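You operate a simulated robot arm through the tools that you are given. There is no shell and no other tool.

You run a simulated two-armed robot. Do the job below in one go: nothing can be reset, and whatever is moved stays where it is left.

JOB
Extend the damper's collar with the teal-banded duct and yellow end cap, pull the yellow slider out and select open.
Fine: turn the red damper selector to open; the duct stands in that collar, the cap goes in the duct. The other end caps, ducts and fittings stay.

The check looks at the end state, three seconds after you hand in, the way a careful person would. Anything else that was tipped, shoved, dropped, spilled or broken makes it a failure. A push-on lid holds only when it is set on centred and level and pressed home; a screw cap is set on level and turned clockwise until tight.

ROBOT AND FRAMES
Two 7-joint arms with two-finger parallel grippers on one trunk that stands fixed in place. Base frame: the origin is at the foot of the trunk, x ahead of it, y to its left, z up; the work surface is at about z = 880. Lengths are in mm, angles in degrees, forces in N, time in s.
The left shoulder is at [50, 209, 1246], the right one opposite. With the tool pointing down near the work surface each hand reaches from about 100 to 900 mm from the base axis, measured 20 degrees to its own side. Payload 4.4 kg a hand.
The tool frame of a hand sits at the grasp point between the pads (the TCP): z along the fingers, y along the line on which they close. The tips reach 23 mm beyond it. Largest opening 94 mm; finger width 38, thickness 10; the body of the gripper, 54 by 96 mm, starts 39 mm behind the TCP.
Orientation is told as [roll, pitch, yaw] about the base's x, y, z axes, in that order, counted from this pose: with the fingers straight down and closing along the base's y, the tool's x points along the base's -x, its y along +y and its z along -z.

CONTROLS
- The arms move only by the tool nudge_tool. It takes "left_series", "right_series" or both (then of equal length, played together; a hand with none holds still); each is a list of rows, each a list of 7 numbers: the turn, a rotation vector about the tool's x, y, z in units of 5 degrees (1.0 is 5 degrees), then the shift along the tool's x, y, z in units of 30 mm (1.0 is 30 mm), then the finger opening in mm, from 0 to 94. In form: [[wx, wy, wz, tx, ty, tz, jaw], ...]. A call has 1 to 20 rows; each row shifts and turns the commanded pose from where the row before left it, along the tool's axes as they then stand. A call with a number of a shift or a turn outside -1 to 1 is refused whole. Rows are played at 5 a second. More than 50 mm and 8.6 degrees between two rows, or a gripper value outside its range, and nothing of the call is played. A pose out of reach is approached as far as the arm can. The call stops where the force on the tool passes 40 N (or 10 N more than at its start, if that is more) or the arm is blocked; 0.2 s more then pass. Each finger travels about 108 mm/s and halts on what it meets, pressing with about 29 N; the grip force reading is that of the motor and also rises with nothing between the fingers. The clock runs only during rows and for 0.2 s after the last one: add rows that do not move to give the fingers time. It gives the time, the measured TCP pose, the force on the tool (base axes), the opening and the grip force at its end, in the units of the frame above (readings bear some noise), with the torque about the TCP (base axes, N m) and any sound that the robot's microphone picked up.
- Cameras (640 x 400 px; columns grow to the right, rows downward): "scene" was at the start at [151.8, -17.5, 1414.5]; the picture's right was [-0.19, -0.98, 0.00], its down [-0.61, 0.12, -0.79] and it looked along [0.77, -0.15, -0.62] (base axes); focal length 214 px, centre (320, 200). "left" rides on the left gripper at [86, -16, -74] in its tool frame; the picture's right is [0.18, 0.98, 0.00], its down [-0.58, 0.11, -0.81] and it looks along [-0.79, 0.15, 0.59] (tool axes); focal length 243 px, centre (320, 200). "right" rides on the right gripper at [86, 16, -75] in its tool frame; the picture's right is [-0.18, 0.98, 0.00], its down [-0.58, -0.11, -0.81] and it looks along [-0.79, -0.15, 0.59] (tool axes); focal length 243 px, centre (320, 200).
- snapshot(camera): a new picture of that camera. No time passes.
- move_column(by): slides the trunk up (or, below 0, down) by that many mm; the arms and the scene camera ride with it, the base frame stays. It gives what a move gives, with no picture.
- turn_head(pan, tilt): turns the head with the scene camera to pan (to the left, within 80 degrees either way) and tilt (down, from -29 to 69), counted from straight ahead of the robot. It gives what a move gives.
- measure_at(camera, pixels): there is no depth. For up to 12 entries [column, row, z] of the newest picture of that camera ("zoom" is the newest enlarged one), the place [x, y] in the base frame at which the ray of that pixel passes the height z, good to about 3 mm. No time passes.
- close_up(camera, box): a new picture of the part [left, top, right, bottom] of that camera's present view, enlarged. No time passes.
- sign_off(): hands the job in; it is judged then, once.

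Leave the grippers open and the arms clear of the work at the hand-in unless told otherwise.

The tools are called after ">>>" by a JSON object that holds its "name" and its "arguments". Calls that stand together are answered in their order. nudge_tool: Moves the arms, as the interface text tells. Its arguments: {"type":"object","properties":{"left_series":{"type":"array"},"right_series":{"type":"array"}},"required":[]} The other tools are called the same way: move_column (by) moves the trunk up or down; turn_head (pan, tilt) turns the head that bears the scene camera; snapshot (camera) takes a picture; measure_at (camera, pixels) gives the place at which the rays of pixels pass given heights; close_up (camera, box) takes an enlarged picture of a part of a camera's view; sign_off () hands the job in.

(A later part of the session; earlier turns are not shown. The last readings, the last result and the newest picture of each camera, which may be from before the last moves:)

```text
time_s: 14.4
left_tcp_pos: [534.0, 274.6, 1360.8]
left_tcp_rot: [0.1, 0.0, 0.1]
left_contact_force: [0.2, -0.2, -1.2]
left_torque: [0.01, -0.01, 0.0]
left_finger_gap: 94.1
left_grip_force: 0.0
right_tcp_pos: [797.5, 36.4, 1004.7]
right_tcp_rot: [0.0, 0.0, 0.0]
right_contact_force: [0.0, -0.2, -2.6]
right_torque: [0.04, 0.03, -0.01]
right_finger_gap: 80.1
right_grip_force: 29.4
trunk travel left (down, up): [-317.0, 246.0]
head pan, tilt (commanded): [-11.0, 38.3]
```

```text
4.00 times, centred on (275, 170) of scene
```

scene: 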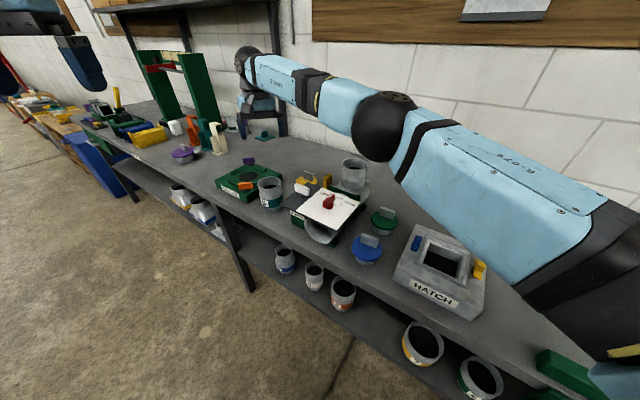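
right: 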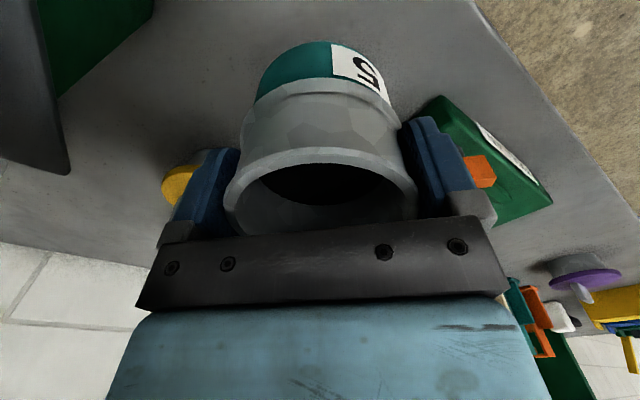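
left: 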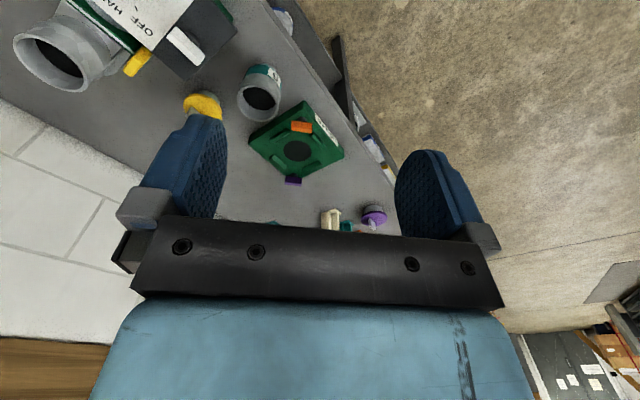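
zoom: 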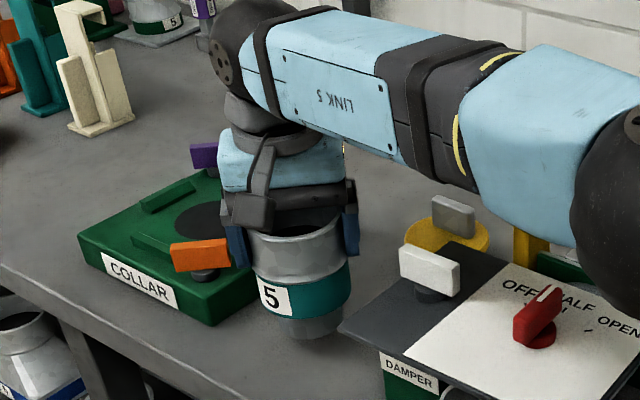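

The duct is off the bench and straight, weight about 2.6 N, no slip. I'll raise it to TCP z≈1200 so its bottom is around 1105, above the collar and knobs.

>>> {"name": "nudge_tool", "arguments": {"right_series": [[0, 0, 0, 0, 0, -0.8, 70], [0, 0, 0, 0, 0, -0.95, 70], [0, 0, 0, 0, 0, -0.95, 70], [0, 0, 0, 0, 0, -0.95, 70], [0, 0, 0, 0, 0, -0.95, 70], [0, 0, 0, 0, 0, -0.95, 70], [0, 0, 0, 0, 0, -0.95, 70], [0, 0, 0, 0, 0, 0, 70], [0, 0, 0, 0, 0, 0, 70]]}}

>>> {"name": "snapshot", "arguments": {"camera": "scene"}}

```text
time_s: 16.4
left_tcp_pos: [532.2, 276.3, 1360.9]
left_tcp_rot: [0.0, 0.0, 0.0]
left_contact_force: [0.0, -0.1, -0.3]
left_torque: [0.0, 0.02, -0.03]
left_finger_gap: 93.9
left_grip_force: 0.1
right_tcp_pos: [792.2, 37.9, 1200.6]
right_tcp_rot: [0.0, 0.0, 0.0]
right_contact_force: [-0.5, 0.5, -2.5]
right_torque: [0.01, 0.03, 0.02]
right_finger_gap: 80.1
right_grip_force: 29.2
right hand out of reach, approached as far as the arm can: row 7
trunk travel left (down, up): [-317.0, 246.0]
head pan, tilt (commanded): [-11.0, 38.3]
```

```text
taken
```

scene: 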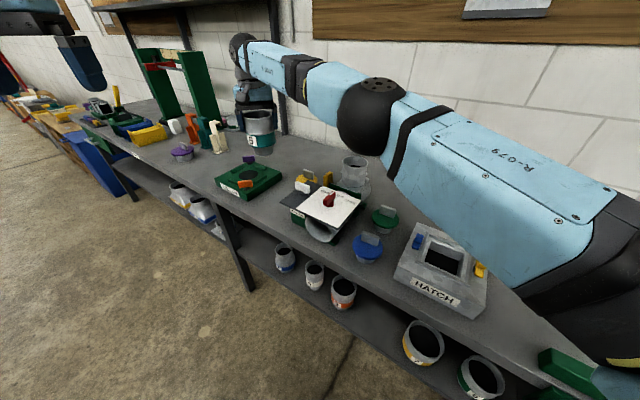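

The arm is near its reach limit here but the duct is well raised. I'll carry it over to the collar at about (740,-246), staying at z≈1200.

>>> {"name": "nudge_tool", "arguments": {"right_series": [[0, 0, 0, 0.17, -0.94, 0, 70], [0, 0, 0, 0.17, -0.94, 0, 70], [0, 0, 0, 0.17, -0.94, 0, 70], [0, 0, 0, 0.17, -0.94, 0, 70], [0, 0, 0, 0.17, -0.94, 0, 70], [0, 0, 0, 0.17, -0.94, 0, 70], [0, 0, 0, 0.17, -0.94, 0, 70], [0, 0, 0, 0.17, -0.94, 0, 70], [0, 0, 0, 0.17, -0.94, 0, 70], [0, 0, 0, 0.17, -0.94, 0, 70], [0, 0, 0, 0, 0, 0, 70], [0, 0, 0, 0, 0, 0, 70]]}}

>>> {"name": "snapshot", "arguments": {"camera": "right"}}

>>> {"name": "close_up", "arguments": {"camera": "scene", "box": [300, 100, 420, 220]}}

```text
time_s: 19.0
left_tcp_pos: [531.9, 274.6, 1361.3]
left_tcp_rot: [0.0, -0.1, 0.0]
left_contact_force: [-0.1, -0.2, -0.5]
left_torque: [-0.01, -0.03, -0.03]
left_finger_gap: 94.1
left_grip_force: 0.1
right_tcp_pos: [741.2, -247.7, 1200.6]
right_tcp_rot: [0.0, 0.0, 0.0]
right_contact_force: [0.5, -0.2, -2.4]
right_torque: [0.01, 0.03, -0.03]
right_finger_gap: 80.2
right_grip_force: 29.2
trunk travel left (down, up): [-317.0, 246.0]
head pan, tilt (commanded): [-11.0, 38.3]
```

```text
taken
```

right: 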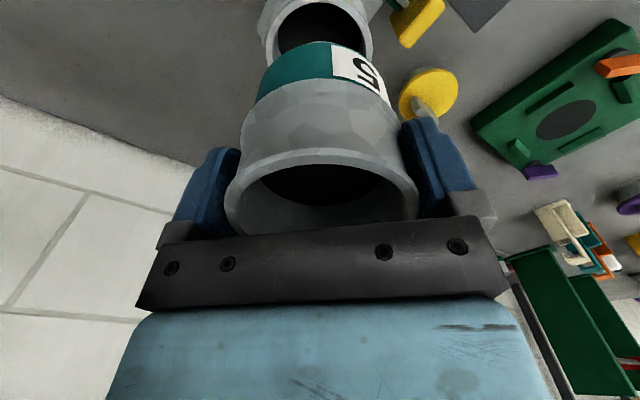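

```text
3.33 times, centred on (360, 160) of scene
```

zoom: 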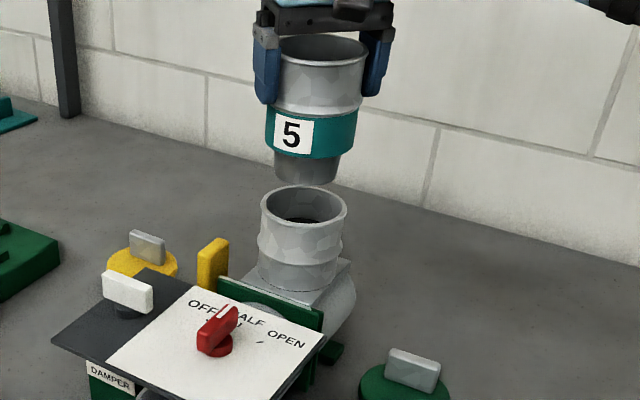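

The duct hangs over the collar. I'll zoom into the right camera to check the sideways alignment of the collar relative to the duct axis.

>>> {"name": "close_up", "arguments": {"camera": "right", "box": [240, 0, 400, 100]}}

>>> {"name": "close_up", "arguments": {"camera": "scene", "box": [320, 100, 390, 200]}}

```text
4.00 times, centred on (320, 50) of right
```

zoom: 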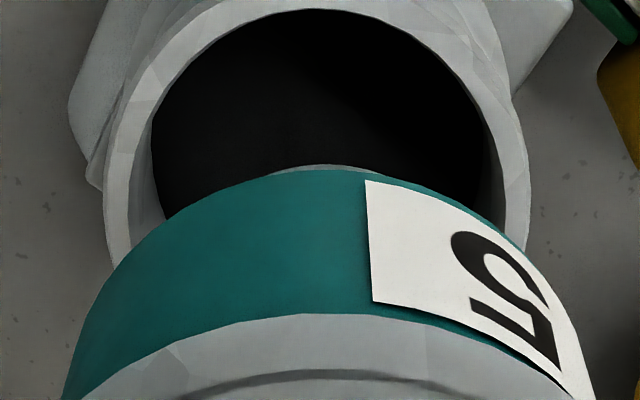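

```text
4.00 times, centred on (355, 150) of scene
```

zoom: 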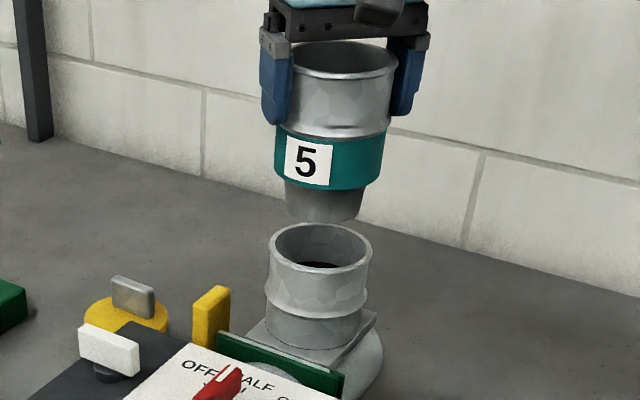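

Both views agree the duct axis is within about 1–2 mm of the collar axis. I'll lower about 54 mm in small steps, watching the force.

>>> {"name": "nudge_tool", "arguments": {"right_series": [[0, 0, 0, 0, 0, 0.3, 70], [0, 0, 0, 0, 0, 0.3, 70], [0, 0, 0, 0, 0, 0.3, 70], [0, 0, 0, 0, 0, 0.3, 70], [0, 0, 0, 0, 0, 0.3, 70], [0, 0, 0, 0, 0, 0.3, 70], [0, 0, 0, 0, 0, 0, 70]]}}

>>> {"name": "close_up", "arguments": {"camera": "scene", "box": [320, 110, 390, 210]}}

>>> {"name": "close_up", "arguments": {"camera": "right", "box": [200, 0, 440, 150]}}

```text
time_s: 20.6
left_tcp_pos: [533.3, 276.6, 1362.0]
left_tcp_rot: [0.0, 0.0, 0.1]
left_contact_force: [0.0, -0.3, 0.8]
left_torque: [0.0, -0.03, 0.03]
left_finger_gap: 94.1
left_grip_force: 0.1
right_tcp_pos: [741.7, -244.6, 1148.7]
right_tcp_rot: [-0.1, 0.0, 0.0]
right_contact_force: [-0.6, 0.2, -1.4]
right_torque: [-0.01, -0.02, -0.01]
right_finger_gap: 80.3
right_grip_force: 28.9
trunk travel left (down, up): [-317.0, 246.0]
head pan, tilt (commanded): [-11.0, 38.3]
```

```text
4.00 times, centred on (355, 160) of scene
```

zoom: 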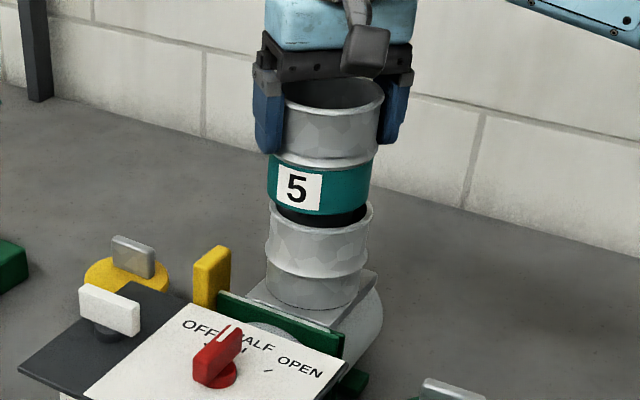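

```text
2.67 times, centred on (320, 75) of right
```

zoom: 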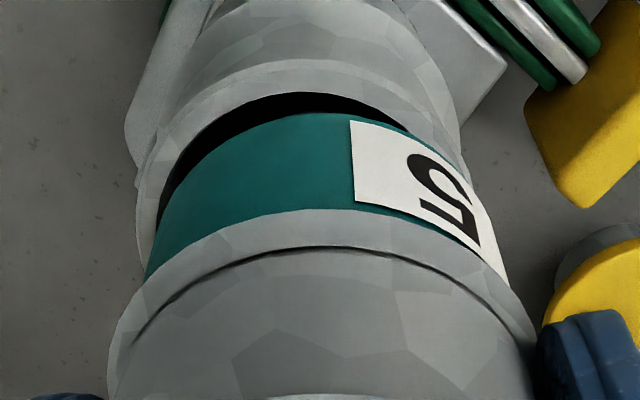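

The spigot is inside the collar. The picture and the y reading of -244.6 both say the hand is about 3 mm too far to +y. I'll correct by -3 mm and then lower until it seats.

>>> {"name": "nudge_tool", "arguments": {"right_series": [[0, 0, 0, 0, -0.1, 0, 70], [0, 0, 0, 0, 0, 0, 70], [0, 0, 0, 0, 0, 0.1, 70], [0, 0, 0, 0, 0, 0.1, 70], [0, 0, 0, 0, 0, 0.1, 70], [0, 0, 0, 0, 0, 0, 70]]}}

>>> {"name": "close_up", "arguments": {"camera": "right", "box": [200, 0, 440, 150]}}

>>> {"name": "close_up", "arguments": {"camera": "scene", "box": [320, 120, 390, 210]}}

```text
time_s: 22.0
left_tcp_pos: [534.2, 275.7, 1360.8]
left_tcp_rot: [0.1, 0.0, 0.0]
left_contact_force: [-0.2, 0.0, 0.7]
left_torque: [0.04, 0.01, 0.02]
left_finger_gap: 93.8
left_grip_force: 0.1
right_tcp_pos: [741.2, -246.7, 1138.7]
right_tcp_rot: [0.0, 0.0, 0.0]
right_contact_force: [-0.7, 0.7, -1.8]
right_torque: [-0.02, 0.01, 0.0]
right_finger_gap: 80.1
right_grip_force: 28.8
trunk travel left (down, up): [-317.0, 246.0]
head pan, tilt (commanded): [-11.0, 38.3]
```

```text
2.67 times, centred on (320, 75) of right
```

zoom: 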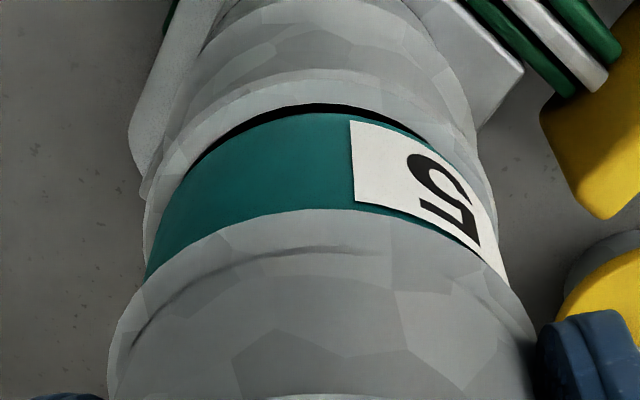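

```text
4.44 times, centred on (355, 165) of scene
```

zoom: 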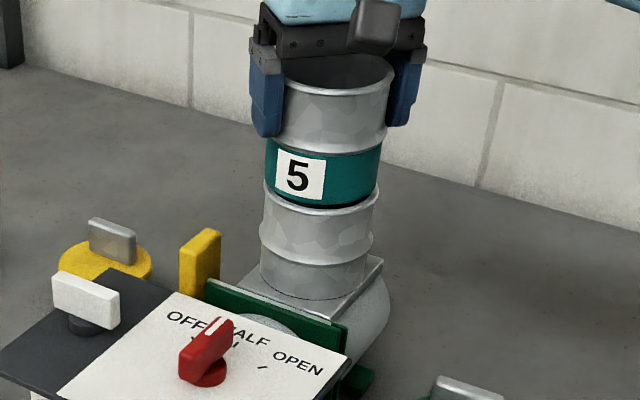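

The alignment is now very good (collar edges symmetric about the axis). A small dark gap remains, so I'll lower gently a few mm more.

>>> {"name": "nudge_tool", "arguments": {"right_series": [[0, 0, 0, 0, 0, 0.07, 70], [0, 0, 0, 0, 0, 0.07, 70], [0, 0, 0, 0, 0, 0.07, 70], [0, 0, 0, 0, 0, 0, 70]]}}

>>> {"name": "close_up", "arguments": {"camera": "right", "box": [200, 0, 440, 150]}}

>>> {"name": "close_up", "arguments": {"camera": "scene", "box": [320, 120, 390, 210]}}

```text
time_s: 23.0
left_tcp_pos: [533.6, 275.3, 1360.8]
left_tcp_rot: [0.0, -0.1, -0.1]
left_contact_force: [0.0, -0.5, 0.4]
left_torque: [0.01, -0.03, -0.02]
left_finger_gap: 94.1
left_grip_force: 0.0
right_tcp_pos: [740.6, -248.2, 1133.4]
right_tcp_rot: [0.0, 0.0, 0.0]
right_contact_force: [-0.1, -0.2, 0.4]
right_torque: [-0.12, -0.03, 0.01]
right_finger_gap: 80.2
right_grip_force: 29.2
trunk travel left (down, up): [-317.0, 246.0]
head pan, tilt (commanded): [-11.0, 38.3]
```

```text
2.67 times, centred on (320, 75) of right
```

zoom: 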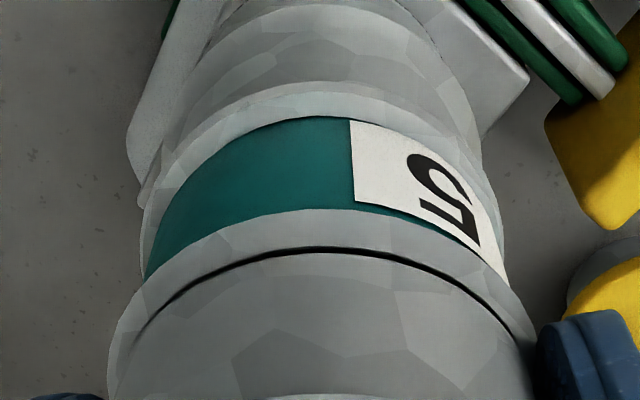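

```text
4.44 times, centred on (355, 165) of scene
```

zoom: 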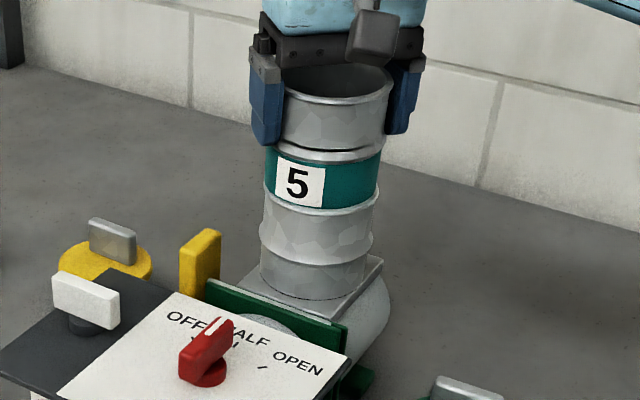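

The load went from -2 N to about 0, so the shoulder is touching the rim and the gap has closed. I'll press down a touch more to confirm it is seated.

>>> {"name": "nudge_tool", "arguments": {"right_series": [[0, 0, 0, 0, 0, 0.05, 70], [0, 0, 0, 0, 0, 0.05, 70], [0, 0, 0, 0, 0, 0, 70]]}}

```text
time_s: 23.8
left_tcp_pos: [532.3, 277.1, 1362.2]
left_tcp_rot: [0.0, -0.1, 0.0]
left_contact_force: [-0.1, -0.4, 0.5]
left_torque: [-0.03, 0.02, -0.01]
left_finger_gap: 93.9
left_grip_force: 0.2
right_tcp_pos: [741.7, -246.2, 1132.1]
right_tcp_rot: [0.1, -0.2, 0.0]
right_contact_force: [6.9, -1.9, 18.8]
right_torque: [-0.15, -0.03, -0.01]
right_finger_gap: 79.3
right_grip_force: 29.2
trunk travel left (down, up): [-317.0, 246.0]
head pan, tilt (commanded): [-11.0, 38.3]
```

It is seated, with 18.8 N reaction and no further descent. I'll relieve the push by 2 mm, open the fingers, and check before rising.

>>> {"name": "nudge_tool", "arguments": {"right_series": [[0, 0, 0, 0, 0, -0.08, 70], [0, 0, 0, 0, 0, 0, 70], [0, 0, 0, 0, 0, 0, 82], [0, 0, 0, 0, 0, 0, 90], [0, 0, 0, 0, 0, 0, 94], [0, 0, 0, 0, 0, 0, 94]]}}

>>> {"name": "close_up", "arguments": {"camera": "scene", "box": [320, 120, 390, 210]}}

>>> {"name": "snapshot", "arguments": {"camera": "right"}}

```text
time_s: 25.2
left_tcp_pos: [533.2, 276.2, 1360.7]
left_tcp_rot: [0.0, -0.1, 0.0]
left_contact_force: [0.2, 0.7, -1.4]
left_torque: [0.02, 0.0, 0.0]
left_finger_gap: 94.1
left_grip_force: 0.0
right_tcp_pos: [742.1, -247.7, 1132.5]
right_tcp_rot: [0.0, -0.1, 0.0]
right_contact_force: [0.1, -0.1, 0.2]
right_torque: [-0.02, -0.03, 0.02]
right_finger_gap: 93.9
right_grip_force: 0.1
trunk travel left (down, up): [-317.0, 246.0]
head pan, tilt (commanded): [-11.0, 38.3]
```

```text
4.44 times, centred on (355, 165) of scene
```

zoom: 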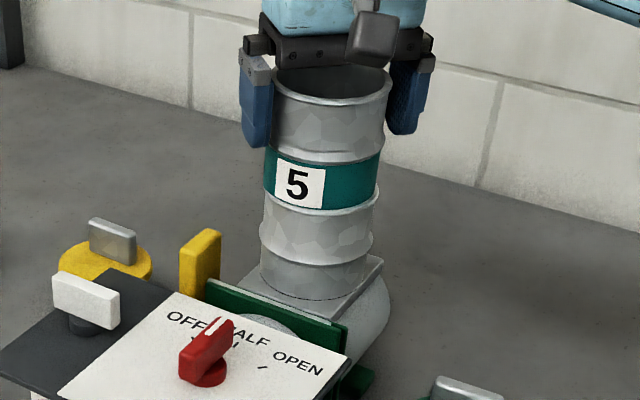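

```text
taken
```

right: 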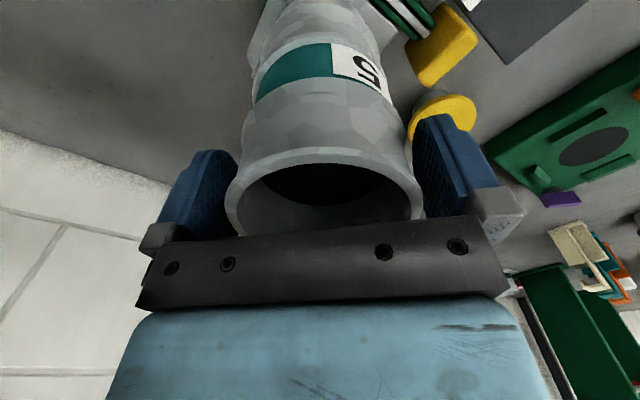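

The duct stands free and upright. I'll raise the open hand straight up about 150 mm and look at the duct rim from above.

>>> {"name": "nudge_tool", "arguments": {"right_series": [[0, 0, 0, 0, 0, -0.5, 94], [0, 0, 0, 0, 0, -0.9, 94], [0, 0, 0, 0, 0, -0.9, 94], [0, 0, 0, 0, 0, -0.9, 94], [0, 0, 0, 0, 0, -0.9, 94], [0, 0, 0, 0, 0, -0.9, 94], [0, 0, 0, 0, 0, 0, 94], [0, 0, 0, 0, 0, 0, 94]]}}

>>> {"name": "close_up", "arguments": {"camera": "right", "box": [240, 0, 400, 100]}}

>>> {"name": "snapshot", "arguments": {"camera": "right"}}

>>> {"name": "snapshot", "arguments": {"camera": "scene"}}

```text
time_s: 27.0
left_tcp_pos: [533.0, 276.7, 1361.7]
left_tcp_rot: [-0.1, 0.0, -0.1]
left_contact_force: [0.5, 0.5, -0.6]
left_torque: [-0.02, -0.01, 0.0]
left_finger_gap: 94.2
left_grip_force: 0.1
right_tcp_pos: [742.1, -247.7, 1281.7]
right_tcp_rot: [0.1, 0.0, 0.1]
right_contact_force: [-0.1, 1.1, -0.1]
right_torque: [0.01, -0.01, 0.02]
right_finger_gap: 93.9
right_grip_force: 0.1
trunk travel left (down, up): [-317.0, 246.0]
head pan, tilt (commanded): [-11.0, 38.3]
```

```text
4.00 times, centred on (320, 50) of right
```

zoom: 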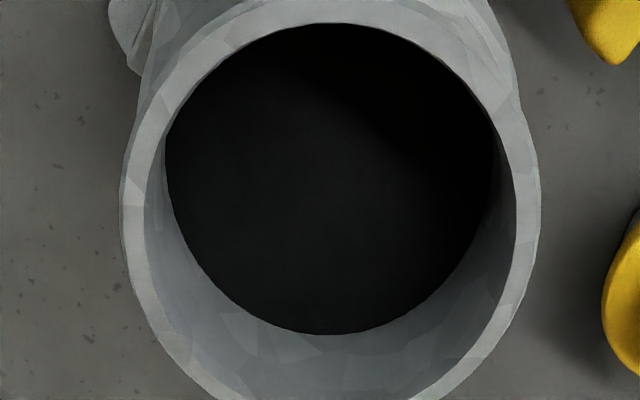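

```text
taken
```

right: 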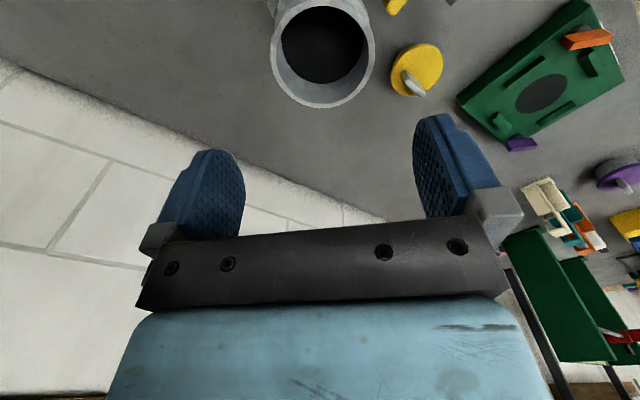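

```text
taken
```

scene: 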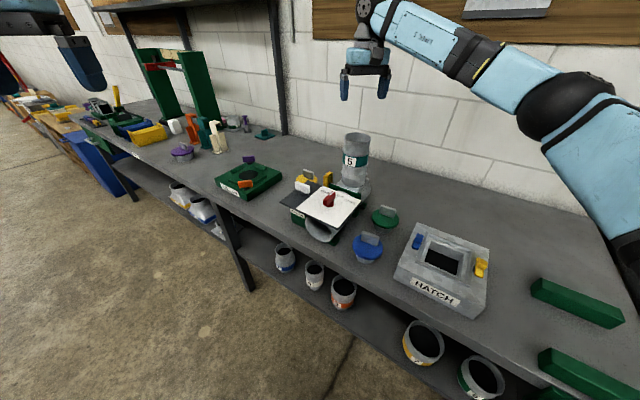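

I'll measure the rim edges at z=1152 to get the duct's center.

>>> {"name": "measure_at", "arguments": {"camera": "right", "pixels": [[276.75, 50, 1152], [368.75, 50, 1152], [322.75, 5.5, 1152], [322.75, 104, 1152], [322.75, 108, 1152], [322.75, 50, 1152]]}}

>>> {"name": "close_up", "arguments": {"camera": "right", "box": [260, 50, 380, 130]}}

```text
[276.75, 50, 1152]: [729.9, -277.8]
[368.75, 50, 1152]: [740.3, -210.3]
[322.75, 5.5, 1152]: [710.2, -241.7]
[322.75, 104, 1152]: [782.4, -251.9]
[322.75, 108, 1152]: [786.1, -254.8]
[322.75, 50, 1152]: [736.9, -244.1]
```

```text
5.00 times, centred on (320, 90) of right
```

zoom: 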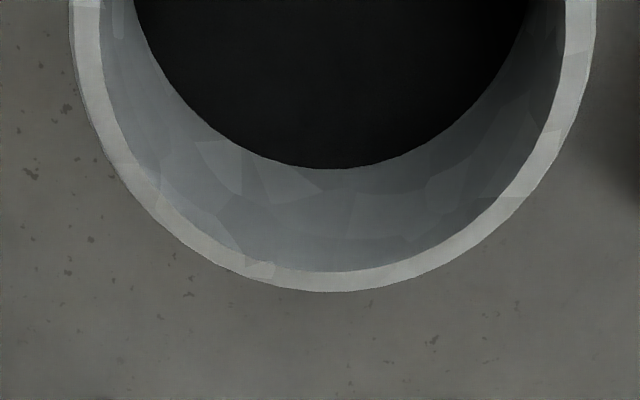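

The duct center reads about (744.5, -246.5), rim at 1152. Next is the yellow cap. I'll zoom on it from here to get the handle's orientation.

>>> {"name": "close_up", "arguments": {"camera": "right", "box": [375, 30, 455, 110]}}

>>> {"name": "close_up", "arguments": {"camera": "scene", "box": [285, 160, 335, 200]}}

```text
5.00 times, centred on (415, 70) of right
```

zoom: 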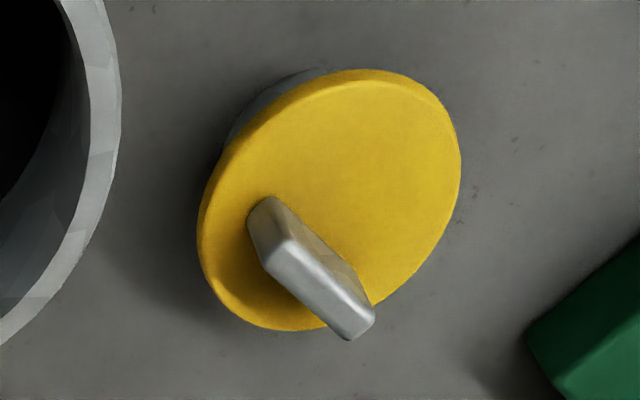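

```text
10.00 times, centred on (310, 180) of scene
```

zoom: 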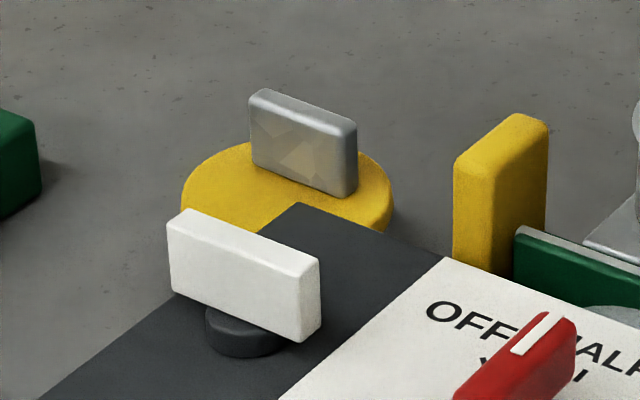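

I'll measure the two ends of the handle's top edge in both views at several heights.

>>> {"name": "measure_at", "arguments": {"camera": "right", "pixels": [[406.6, 80.4, 940], [423.6, 95.6, 940], [406.6, 80.4, 960], [423.6, 95.6, 960], [415, 66, 910], [415, 66, 920]]}}

>>> {"name": "measure_at", "arguments": {"camera": "scene", "pixels": [[304.3, 169.6, 940], [312.8, 173, 940], [304.3, 169.6, 960], [312.8, 173, 960], [308.6, 171.3, 950], [308.6, 171.3, 970]]}}

```text
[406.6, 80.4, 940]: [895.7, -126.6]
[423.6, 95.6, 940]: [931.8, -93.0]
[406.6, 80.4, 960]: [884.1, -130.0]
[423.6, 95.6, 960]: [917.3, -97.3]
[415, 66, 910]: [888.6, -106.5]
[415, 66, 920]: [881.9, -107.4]
```

```text
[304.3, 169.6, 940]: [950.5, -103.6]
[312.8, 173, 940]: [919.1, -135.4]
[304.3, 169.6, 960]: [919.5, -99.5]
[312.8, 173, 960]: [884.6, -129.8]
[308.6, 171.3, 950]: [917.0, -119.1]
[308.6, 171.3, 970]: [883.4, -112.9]
```

Both views agree at z=960: the handle's top edge runs from (884,-130) to (918,-98), center (901,-114), about 43° from x. It's beyond the vertical-tool reach, so I'll tilt the hand. The wrist camera must stay clear of the damper panel corner at (773,-96), so I want the camera on the far side. I'll try turning the right hand +90° first, here in free space.

>>> {"name": "nudge_tool", "arguments": {"right_series": [[0, 0, -1, 0, 0, 0, 94], [0, 0, -1, 0, 0, 0, 94], [0, 0, -1, 0, 0, 0, 94], [0, 0, -1, 0, 0, 0, 94], [0, 0, -1, 0, 0, 0, 94], [0, 0, -1, 0, 0, 0, 94], [0, 0, -1, 0, 0, 0, 94], [0, 0, -1, 0, 0, 0, 94], [0, 0, -1, 0, 0, 0, 94], [0, 0, -1, 0, 0, 0, 94], [0, 0, -1, 0, 0, 0, 94], [0, 0, -1, 0, 0, 0, 94], [0, 0, -1, 0, 0, 0, 94], [0, 0, -1, 0, 0, 0, 94], [0, 0, -1, 0, 0, 0, 94], [0, 0, -1, 0, 0, 0, 94], [0, 0, -1, 0, 0, 0, 94], [0, 0, -1, 0, 0, 0, 94], [0, 0, 0, 0, 0, 0, 94]]}}

>>> {"name": "snapshot", "arguments": {"camera": "scene"}}

>>> {"name": "snapshot", "arguments": {"camera": "right"}}

```text
time_s: 31.0
left_tcp_pos: [533.8, 276.7, 1360.9]
left_tcp_rot: [0.0, -0.1, -0.1]
left_contact_force: [-0.2, 0.2, 0.7]
left_torque: [0.02, 0.02, -0.01]
left_finger_gap: 94.1
left_grip_force: 0.0
right_tcp_pos: [736.9, -247.7, 1281.1]
right_tcp_rot: [0.2, -0.1, 29.8]
right_contact_force: [-0.1, 0.1, 0.9]
right_torque: [-0.01, -0.01, -0.02]
right_finger_gap: 94.0
right_grip_force: 0.0
right hand out of reach, approached as far as the arm can: row 6, 7, 8, 9, 10, 11, 12, 13, 14, 15, 16, 17, 18
trunk travel left (down, up): [-317.0, 246.0]
head pan, tilt (commanded): [-11.0, 38.3]
```

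```text
taken
```

scene: 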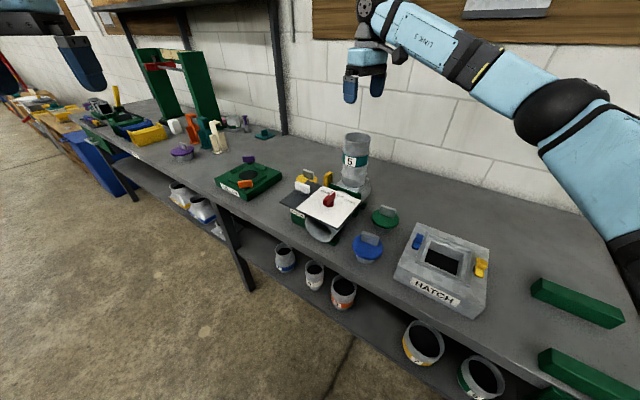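

```text
taken
```

right: 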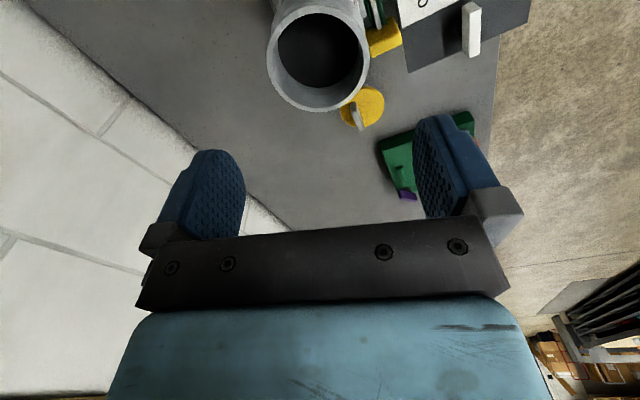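

The joint limit stops it near +30°, so the other direction should have more range. I'll turn the other way and watch the reading.

>>> {"name": "nudge_tool", "arguments": {"right_series": [[0, 0, 1, 0, 0, 0, 94], [0, 0, 1, 0, 0, 0, 94], [0, 0, 1, 0, 0, 0, 94], [0, 0, 1, 0, 0, 0, 94], [0, 0, 1, 0, 0, 0, 94], [0, 0, 1, 0, 0, 0, 94], [0, 0, 0, 0, 0, 0, 94]]}}

```text
time_s: 32.6
left_tcp_pos: [533.1, 275.8, 1361.4]
left_tcp_rot: [0.0, 0.0, 0.0]
left_contact_force: [-0.4, -0.1, 0.9]
left_torque: [-0.01, 0.01, -0.01]
left_finger_gap: 94.0
left_grip_force: 0.1
right_tcp_pos: [738.8, -247.5, 1281.5]
right_tcp_rot: [0.2, 0.0, -0.5]
right_contact_force: [-0.6, -0.5, -0.1]
right_torque: [-0.01, -0.01, 0.01]
right_finger_gap: 93.8
right_grip_force: 0.0
trunk travel left (down, up): [-317.0, 246.0]
head pan, tilt (commanded): [-11.0, 38.3]
```

It's back at yaw 0, and the commanded pose follows the reached pose. Now I'll turn toward negative yaw.

>>> {"name": "nudge_tool", "arguments": {"right_series": [[0, 0, 1, 0, 0, 0, 94], [0, 0, 1, 0, 0, 0, 94], [0, 0, 1, 0, 0, 0, 94], [0, 0, 1, 0, 0, 0, 94], [0, 0, 1, 0, 0, 0, 94], [0, 0, 1, 0, 0, 0, 94], [0, 0, 1, 0, 0, 0, 94], [0, 0, 1, 0, 0, 0, 94], [0, 0, 1, 0, 0, 0, 94], [0, 0, 1, 0, 0, 0, 94], [0, 0, 1, 0, 0, 0, 94], [0, 0, 1, 0, 0, 0, 94], [0, 0, 1, 0, 0, 0, 94], [0, 0, 1, 0, 0, 0, 94], [0, 0, 1, 0, 0, 0, 94], [0, 0, 1, 0, 0, 0, 94], [0, 0, 1, 0, 0, 0, 94], [0, 0, 1, 0, 0, 0, 94], [0, 0, 0, 0, 0, 0, 94]]}}

>>> {"name": "snapshot", "arguments": {"camera": "scene"}}

```text
time_s: 36.6
left_tcp_pos: [534.0, 275.8, 1361.4]
left_tcp_rot: [0.0, -0.1, 0.1]
left_contact_force: [-0.3, 0.3, 0.0]
left_torque: [0.0, 0.0, 0.02]
left_finger_gap: 94.1
left_grip_force: 0.1
right_tcp_pos: [737.7, -247.3, 1281.6]
right_tcp_rot: [0.0, 0.1, -90.5]
right_contact_force: [-0.3, 0.5, 0.2]
right_torque: [0.01, -0.02, 0.0]
right_finger_gap: 94.0
right_grip_force: 0.2
trunk travel left (down, up): [-317.0, 246.0]
head pan, tilt (commanded): [-11.0, 38.3]
```

```text
taken
```

scene: 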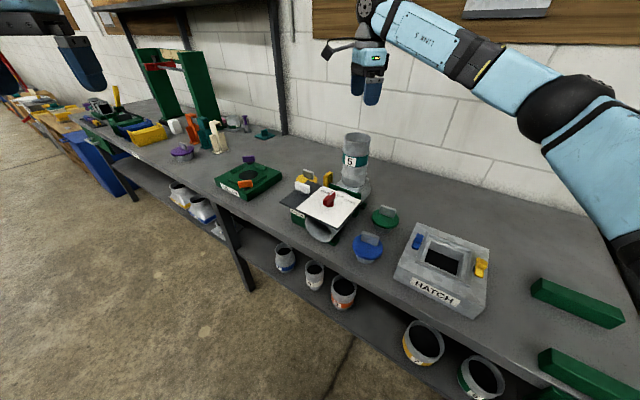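

Yaw -90 works, and I can see the camera bracket sticking out at (338,48). I'll continue another 90° to about -180.

>>> {"name": "nudge_tool", "arguments": {"right_series": [[0, 0, 1, 0, 0, 0, 94], [0, 0, 1, 0, 0, 0, 94], [0, 0, 1, 0, 0, 0, 94], [0, 0, 1, 0, 0, 0, 94], [0, 0, 1, 0, 0, 0, 94], [0, 0, 1, 0, 0, 0, 94], [0, 0, 1, 0, 0, 0, 94], [0, 0, 1, 0, 0, 0, 94], [0, 0, 1, 0, 0, 0, 94], [0, 0, 1, 0, 0, 0, 94], [0, 0, 1, 0, 0, 0, 94], [0, 0, 1, 0, 0, 0, 94], [0, 0, 1, 0, 0, 0, 94], [0, 0, 1, 0, 0, 0, 94], [0, 0, 1, 0, 0, 0, 94], [0, 0, 1, 0, 0, 0, 94], [0, 0, 1, 0, 0, 0, 94], [0, 0, 0.9, 0, 0, 0, 94], [0, 0, 0, 0, 0, 0, 94]]}}

>>> {"name": "snapshot", "arguments": {"camera": "right"}}

>>> {"name": "snapshot", "arguments": {"camera": "scene"}}

```text
time_s: 40.6
left_tcp_pos: [533.2, 275.2, 1361.9]
left_tcp_rot: [0.1, 0.0, 0.0]
left_contact_force: [0.3, 0.3, 0.6]
left_torque: [0.0, -0.01, 0.02]
left_finger_gap: 93.9
left_grip_force: 0.0
right_tcp_pos: [737.7, -247.6, 1282.3]
right_tcp_rot: [-0.1, 0.0, -179.8]
right_contact_force: [0.3, 0.1, -0.7]
right_torque: [-0.02, 0.04, 0.0]
right_finger_gap: 93.9
right_grip_force: 0.0
trunk travel left (down, up): [-317.0, 246.0]
head pan, tilt (commanded): [-11.0, 38.3]
```

```text
taken
```

right: 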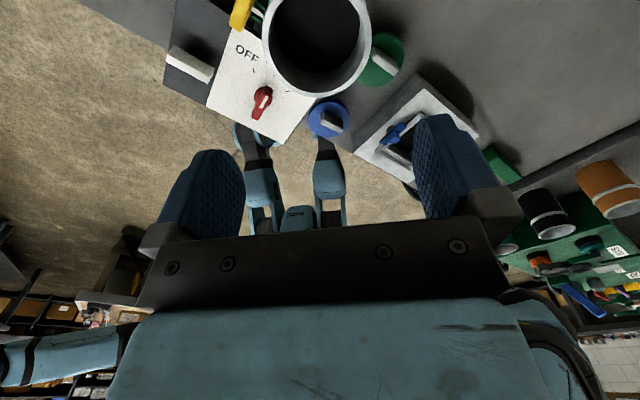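

```text
taken
```

scene: 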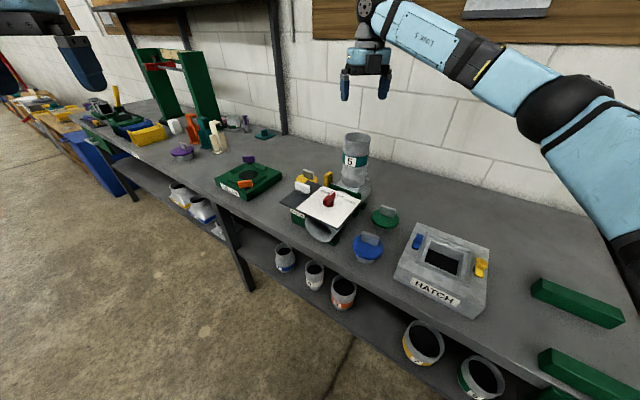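

Yaw -180 works, putting the camera on the far side. Now I'll tilt the fingers 30° forward with 6 rows of +5° about tool y, staying above the duct.

>>> {"name": "nudge_tool", "arguments": {"right_series": [[0, 1, 0, 0, 0, 0, 60], [0, 1, 0, 0, 0, 0, 60], [0, 1, 0, 0, 0, 0, 60], [0, 1, 0, 0, 0, 0, 60], [0, 1, 0, 0, 0, 0, 60], [0, 1, 0, 0, 0, 0, 60], [0, 0, 0, 0, 0, 0, 60]]}}

>>> {"name": "close_up", "arguments": {"camera": "scene", "box": [280, 20, 440, 200]}}

```text
time_s: 42.2
left_tcp_pos: [533.5, 276.1, 1361.6]
left_tcp_rot: [0.0, 0.0, -0.1]
left_contact_force: [0.3, 0.3, -0.2]
left_torque: [0.02, 0.0, -0.02]
left_finger_gap: 94.1
left_grip_force: 0.1
right_tcp_pos: [737.7, -248.9, 1280.9]
right_tcp_rot: [-0.1, 30.0, -179.9]
right_contact_force: [-0.6, -0.6, -0.1]
right_torque: [0.0, 0.03, 0.0]
right_finger_gap: 59.9
right_grip_force: 0.0
trunk travel left (down, up): [-317.0, 246.0]
head pan, tilt (commanded): [-11.0, 38.3]
```

```text
2.22 times, centred on (360, 110) of scene
```

zoom: 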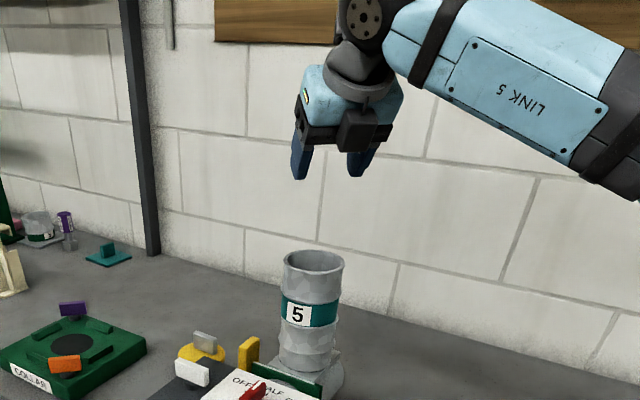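

The tilt is +30° with fingers pointing forward-down. I'll look closer at the dark block near the gripper to know what protrudes on the robot side.

>>> {"name": "close_up", "arguments": {"camera": "scene", "box": [330, 30, 410, 120]}}

>>> {"name": "snapshot", "arguments": {"camera": "left"}}

```text
4.44 times, centred on (370, 75) of scene
```

zoom: 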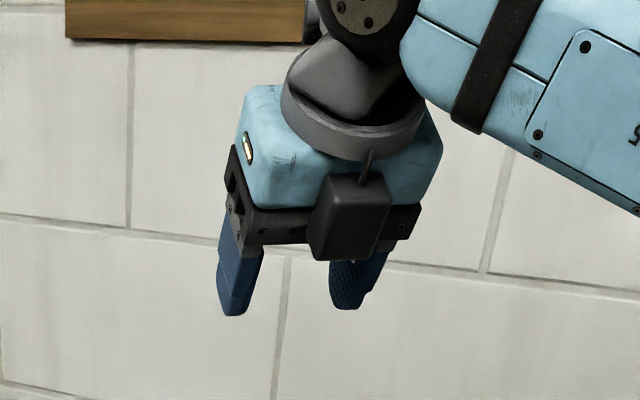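

```text
taken
```

left: 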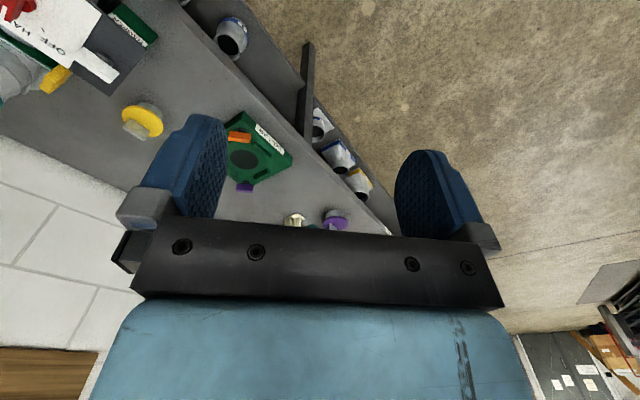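

I'll check what the right camera sees now to confirm which side it's on.

>>> {"name": "snapshot", "arguments": {"camera": "right"}}

```text
taken
```

right: 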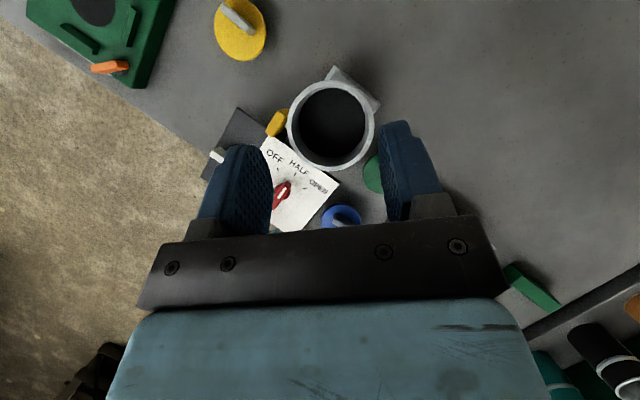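

The right camera is on the far side looking nearly straight down, as intended. Now I'll move sideways at constant height to about (848,-114,1281), clear of the duct top.

>>> {"name": "nudge_tool", "arguments": {"right_series": [[0, 0, 0, 0.635, -0.893, 0.367, 60], [0, 0, 0, 0.635, -0.893, 0.367, 60], [0, 0, 0, 0.635, -0.893, 0.367, 60], [0, 0, 0, 0.635, -0.893, 0.367, 60], [0, 0, 0, 0.635, -0.893, 0.367, 60], [0, 0, 0, 0, 0, 0, 60]]}}

>>> {"name": "snapshot", "arguments": {"camera": "right"}}

>>> {"name": "snapshot", "arguments": {"camera": "scene"}}

```text
time_s: 43.6
left_tcp_pos: [532.8, 275.1, 1361.6]
left_tcp_rot: [0.1, 0.1, 0.0]
left_contact_force: [-0.6, -0.4, 0.2]
left_torque: [-0.02, 0.0, -0.02]
left_finger_gap: 93.9
left_grip_force: 0.1
right_tcp_pos: [848.6, -115.2, 1280.7]
right_tcp_rot: [-0.1, 30.0, -179.9]
right_contact_force: [-0.7, 0.3, 0.3]
right_torque: [-0.02, 0.03, 0.03]
right_finger_gap: 60.0
right_grip_force: 0.1
trunk travel left (down, up): [-317.0, 246.0]
head pan, tilt (commanded): [-11.0, 38.3]
```

```text
taken
```

right: 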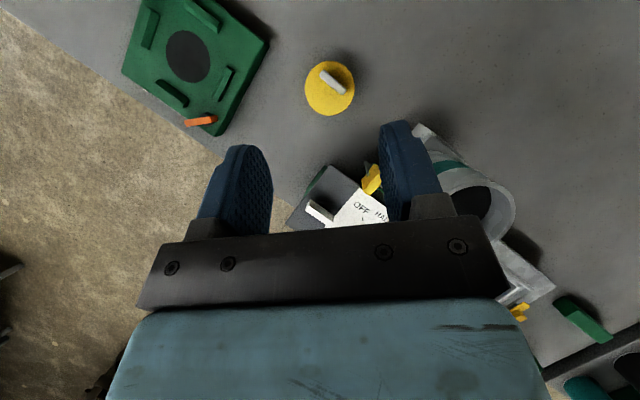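

```text
taken
```

scene: 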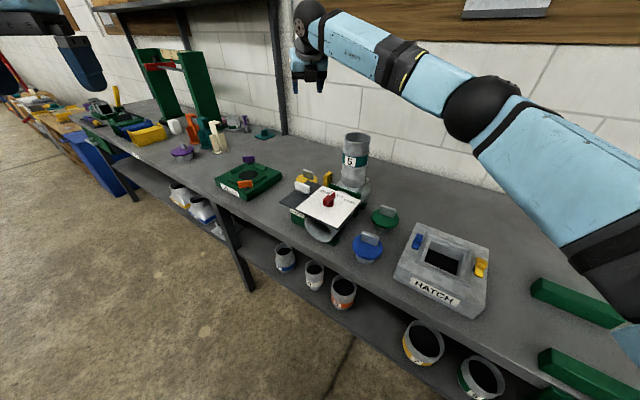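

Now I have a near-vertical view of the cap at (330,88). I'll zoom to locate the disc and handle.

>>> {"name": "close_up", "arguments": {"camera": "right", "box": [290, 50, 370, 130]}}

>>> {"name": "close_up", "arguments": {"camera": "right", "box": [270, 130, 530, 290]}}

```text
5.00 times, centred on (330, 90) of right
```

zoom: 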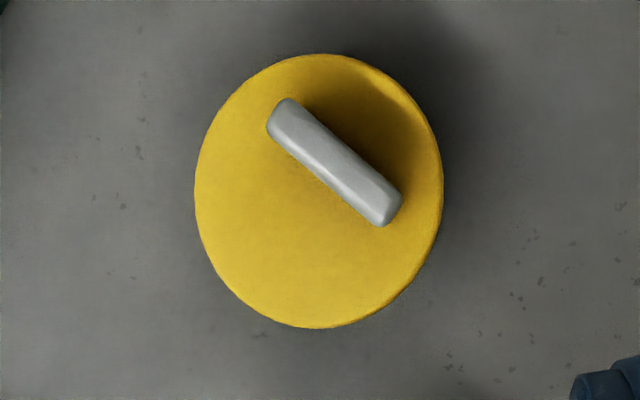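

```text
2.46 times, centred on (400, 210) of right
```

zoom: 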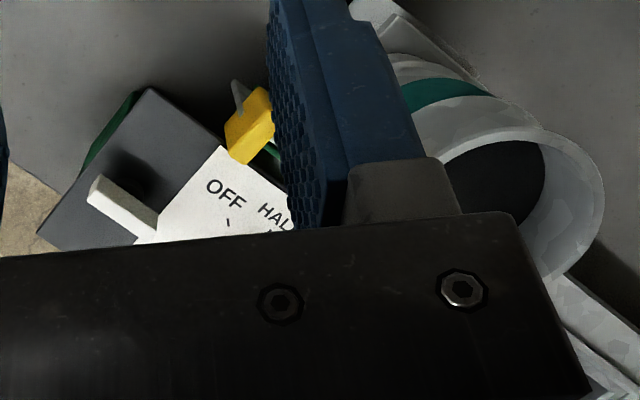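

I'll measure the disc center at z≈920 and the handle ends at z=960 from this view.

>>> {"name": "measure_at", "arguments": {"camera": "right", "pixels": [[329.7, 88.2, 910], [329.7, 88.2, 920], [333, 82.4, 955], [333, 82.4, 960], [322.4, 72.4, 960], [343.6, 92, 960], [304.8, 88, 920], [354.6, 88, 920], [329.7, 60.8, 920], [329.7, 115.6, 920]]}}

```text
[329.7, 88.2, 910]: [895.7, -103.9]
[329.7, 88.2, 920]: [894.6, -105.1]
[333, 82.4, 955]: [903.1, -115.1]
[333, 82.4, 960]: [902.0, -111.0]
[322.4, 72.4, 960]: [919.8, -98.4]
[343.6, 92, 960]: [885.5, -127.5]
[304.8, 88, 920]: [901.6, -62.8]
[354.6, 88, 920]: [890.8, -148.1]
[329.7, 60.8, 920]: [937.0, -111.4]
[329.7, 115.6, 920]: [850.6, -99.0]
```

The disc center is at about (895.5,-105.3) and the handle center at (902,-112), so the handle sits about 9.5 mm off the disc axis. I'll need to allow for that when centering the cap. I'll measure the COLLAR fixture corners and the white knob to choose a safe grasp direction.

>>> {"name": "close_up", "arguments": {"camera": "right", "box": [100, 0, 300, 150]}}

>>> {"name": "measure_at", "arguments": {"camera": "right", "pixels": [[269, 42, 920], [215, 134, 920], [123, 70, 920], [200, 121, 960], [308, 204, 1035], [333, 218, 1035], [371, 179, 1035], [326, 168, 1000], [288, 230, 1000]]}}

>>> {"name": "measure_at", "arguments": {"camera": "scene", "pixels": [[302.3, 181, 1030], [302.3, 181, 1040], [302.3, 181, 1050], [296.5, 180, 1035], [309.5, 184, 1035], [280, 201.5, 1000], [327, 175, 1030], [327, 175, 1040]]}}

```text
2.67 times, centred on (200, 75) of right
```

zoom: 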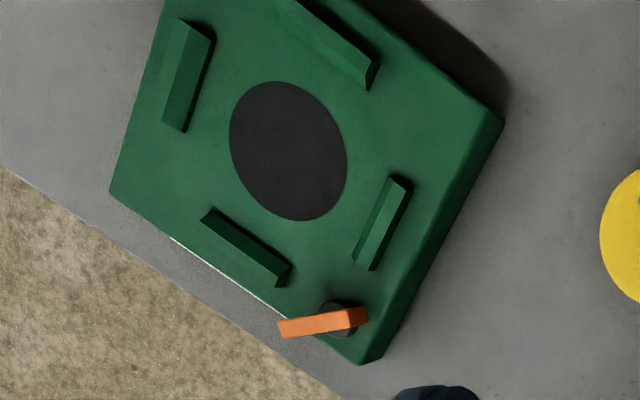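

```text
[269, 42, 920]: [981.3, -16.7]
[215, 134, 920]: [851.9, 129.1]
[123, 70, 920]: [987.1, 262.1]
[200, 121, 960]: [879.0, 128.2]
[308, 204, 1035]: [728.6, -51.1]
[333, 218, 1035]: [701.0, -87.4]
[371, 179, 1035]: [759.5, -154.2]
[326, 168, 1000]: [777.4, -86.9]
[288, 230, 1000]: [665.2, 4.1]
```

```text
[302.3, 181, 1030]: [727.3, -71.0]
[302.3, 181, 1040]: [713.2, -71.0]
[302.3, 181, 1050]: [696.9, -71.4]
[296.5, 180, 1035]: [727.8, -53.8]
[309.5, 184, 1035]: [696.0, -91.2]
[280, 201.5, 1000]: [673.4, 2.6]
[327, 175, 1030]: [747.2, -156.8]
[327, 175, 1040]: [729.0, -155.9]
```

The fixture's near edge is more than 120 mm from the cap, the white knob's top is at about (714,-70,1036), and the slider top at about (756,-156,1025). The right forearm would pass too near the duct, so I'll use the left arm for the cap. It will grip the handle by its two ends and come in from the front-left with the hand tilted. I'll retreat the right arm and turn the left hand to yaw -45.

>>> {"name": "nudge_tool", "arguments": {"right_series": [[0, 0, 0, -0.65, 0.69, -0.54, 94], [0, 0, 0, -0.65, 0.69, -0.54, 94], [0, 0, 0, -0.65, 0.69, -0.54, 94], [0, 0, 0, -0.65, 0.69, -0.54, 94], [0, 0, 0, -0.65, 0.69, -0.54, 94], [0, 0, 0, -0.65, 0.69, -0.54, 94], [0, 0, 0, -0.65, 0.69, -0.54, 94], [0, 0, 0, -0.65, 0.69, -0.54, 94], [0, 0, 0, -0.65, 0.69, -0.54, 94], [0, 0, 0, -0.65, 0.69, -0.54, 94], [0, 0, 0, -0.65, 0.69, -0.54, 94], [0, 0, 0, -0.65, 0.69, -0.54, 94]], "left_series": [[0, 0, 1, 0, 0, 0, 70], [0, 0, 1, 0, 0, 0, 70], [0, 0, 1, 0, 0, 0, 70], [0, 0, 1, 0, 0, 0, 70], [0, 0, 1, 0, 0, 0, 70], [0, 0, 1, 0, 0, 0, 70], [0, 0, 1, 0, 0, 0, 70], [0, 0, 1, 0, 0, 0, 70], [0, 0, 0.7, 0, 0, 0, 70], [0, 0, 0, 0, 0, 0, 70], [0, 0, 0, 0, 0, 0, 70], [0, 0, 0, 0, 0, 0, 70]]}}

>>> {"name": "snapshot", "arguments": {"camera": "scene"}}

```text
time_s: 46.2
left_tcp_pos: [532.7, 274.2, 1361.8]
left_tcp_rot: [0.1, 0.0, -43.5]
left_contact_force: [-0.4, 0.3, 0.6]
left_torque: [0.0, 0.01, 0.01]
left_finger_gap: 70.3
left_grip_force: 0.0
right_tcp_pos: [546.7, -362.1, 1333.8]
right_tcp_rot: [-0.1, 30.2, -179.9]
right_contact_force: [0.3, -0.3, 0.3]
right_torque: [-0.02, 0.03, -0.04]
right_finger_gap: 93.9
right_grip_force: 0.0
trunk travel left (down, up): [-317.0, 246.0]
head pan, tilt (commanded): [-11.0, 38.3]
```

```text
taken
```

scene: 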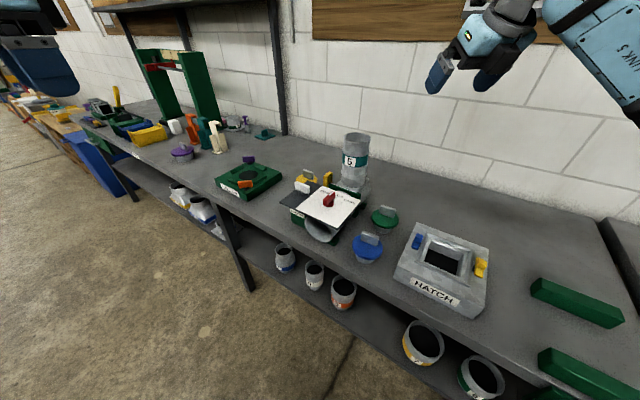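

Left yaw is -43.5. I'll tilt the left hand 60° so its fingers point forward-right and down, here in free space.

>>> {"name": "nudge_tool", "arguments": {"left_series": [[0, -1, 0, 0, 0, 0, 70], [0, -1, 0, 0, 0, 0, 70], [0, -1, 0, 0, 0, 0, 70], [0, -1, 0, 0, 0, 0, 70], [0, -1, 0, 0, 0, 0, 70], [0, -1, 0, 0, 0, 0, 70], [0, -1, 0, 0, 0, 0, 70], [0, -1, 0, 0, 0, 0, 70], [0, -1, 0, 0, 0, 0, 70], [0, -1, 0, 0, 0, 0, 70], [0, -1, 0, 0, 0, 0, 70], [0, 0, 0, 0, 0, 0, 70]]}}

>>> {"name": "snapshot", "arguments": {"camera": "left"}}

>>> {"name": "snapshot", "arguments": {"camera": "scene"}}

```text
time_s: 48.8
left_tcp_pos: [533.0, 276.1, 1361.0]
left_tcp_rot: [0.0, -55.0, -43.5]
left_contact_force: [-0.5, -0.3, -0.2]
left_torque: [0.01, 0.0, -0.02]
left_finger_gap: 69.8
left_grip_force: 0.1
right_tcp_pos: [547.8, -362.0, 1332.7]
right_tcp_rot: [-0.1, 29.9, -179.9]
right_contact_force: [0.6, 0.1, 0.1]
right_torque: [-0.02, 0.04, -0.02]
right_finger_gap: 94.0
right_grip_force: 0.0
trunk travel left (down, up): [-317.0, 246.0]
head pan, tilt (commanded): [-11.0, 38.3]
```

```text
taken
```

left: 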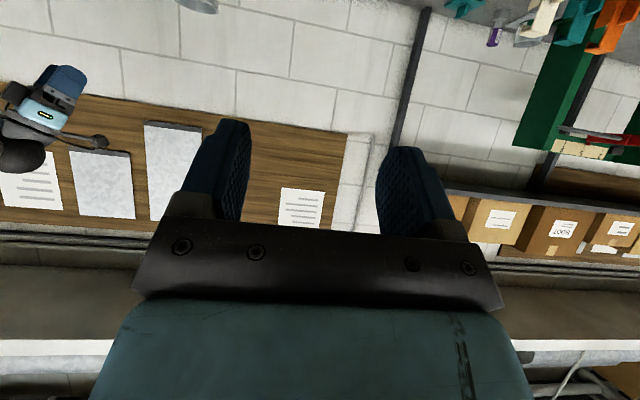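

```text
taken
```

scene: 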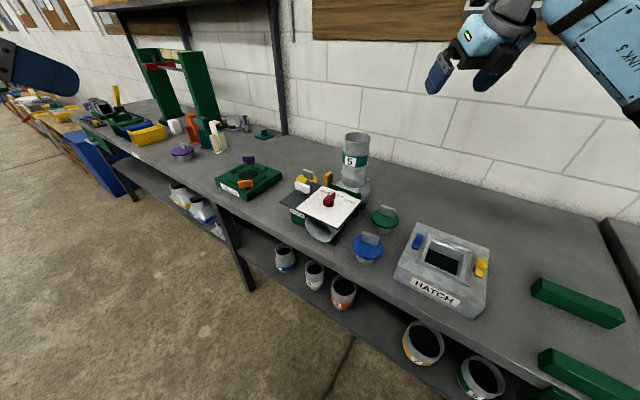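

The tilt works. I'll add 5° more to reach 60°, then lower the trunk 60 mm for reach. Both hands are high and clear.

>>> {"name": "nudge_tool", "arguments": {"left_series": [[0, -1, 0, 0, 0, 0, 70], [0, 0, 0, 0, 0, 0, 70]]}}

>>> {"name": "move_column", "arguments": {"by": -60}}

```text
time_s: 49.4
left_tcp_pos: [533.2, 276.1, 1361.0]
left_tcp_rot: [0.0, -60.0, -43.5]
left_contact_force: [-0.3, 0.2, 0.1]
left_torque: [-0.05, -0.03, -0.01]
left_finger_gap: 70.0
left_grip_force: 0.2
right_tcp_pos: [548.9, -362.3, 1333.3]
right_tcp_rot: [-0.1, 30.0, -180.0]
right_contact_force: [-0.5, 0.5, -0.6]
right_torque: [0.02, -0.02, -0.02]
right_finger_gap: 94.4
right_grip_force: 0.1
trunk travel left (down, up): [-317.0, 246.0]
head pan, tilt (commanded): [-11.0, 38.3]
```

```text
time_s: 50.4
left_tcp_pos: [533.4, 277.5, 1302.6]
left_tcp_rot: [-0.1, -60.0, -43.5]
left_contact_force: [0.3, -0.7, 0.5]
left_torque: [-0.02, -0.03, 0.03]
left_finger_gap: 70.2
left_grip_force: 0.0
right_tcp_pos: [547.9, -362.3, 1273.6]
right_tcp_rot: [-0.1, 30.0, -179.9]
right_contact_force: [0.3, 0.4, 0.5]
right_torque: [0.02, 0.0, 0.01]
right_finger_gap: 94.4
right_grip_force: 0.1
trunk travel left (down, up): [-257.0, 306.0]
head pan, tilt (commanded): [-11.0, 38.3]
```

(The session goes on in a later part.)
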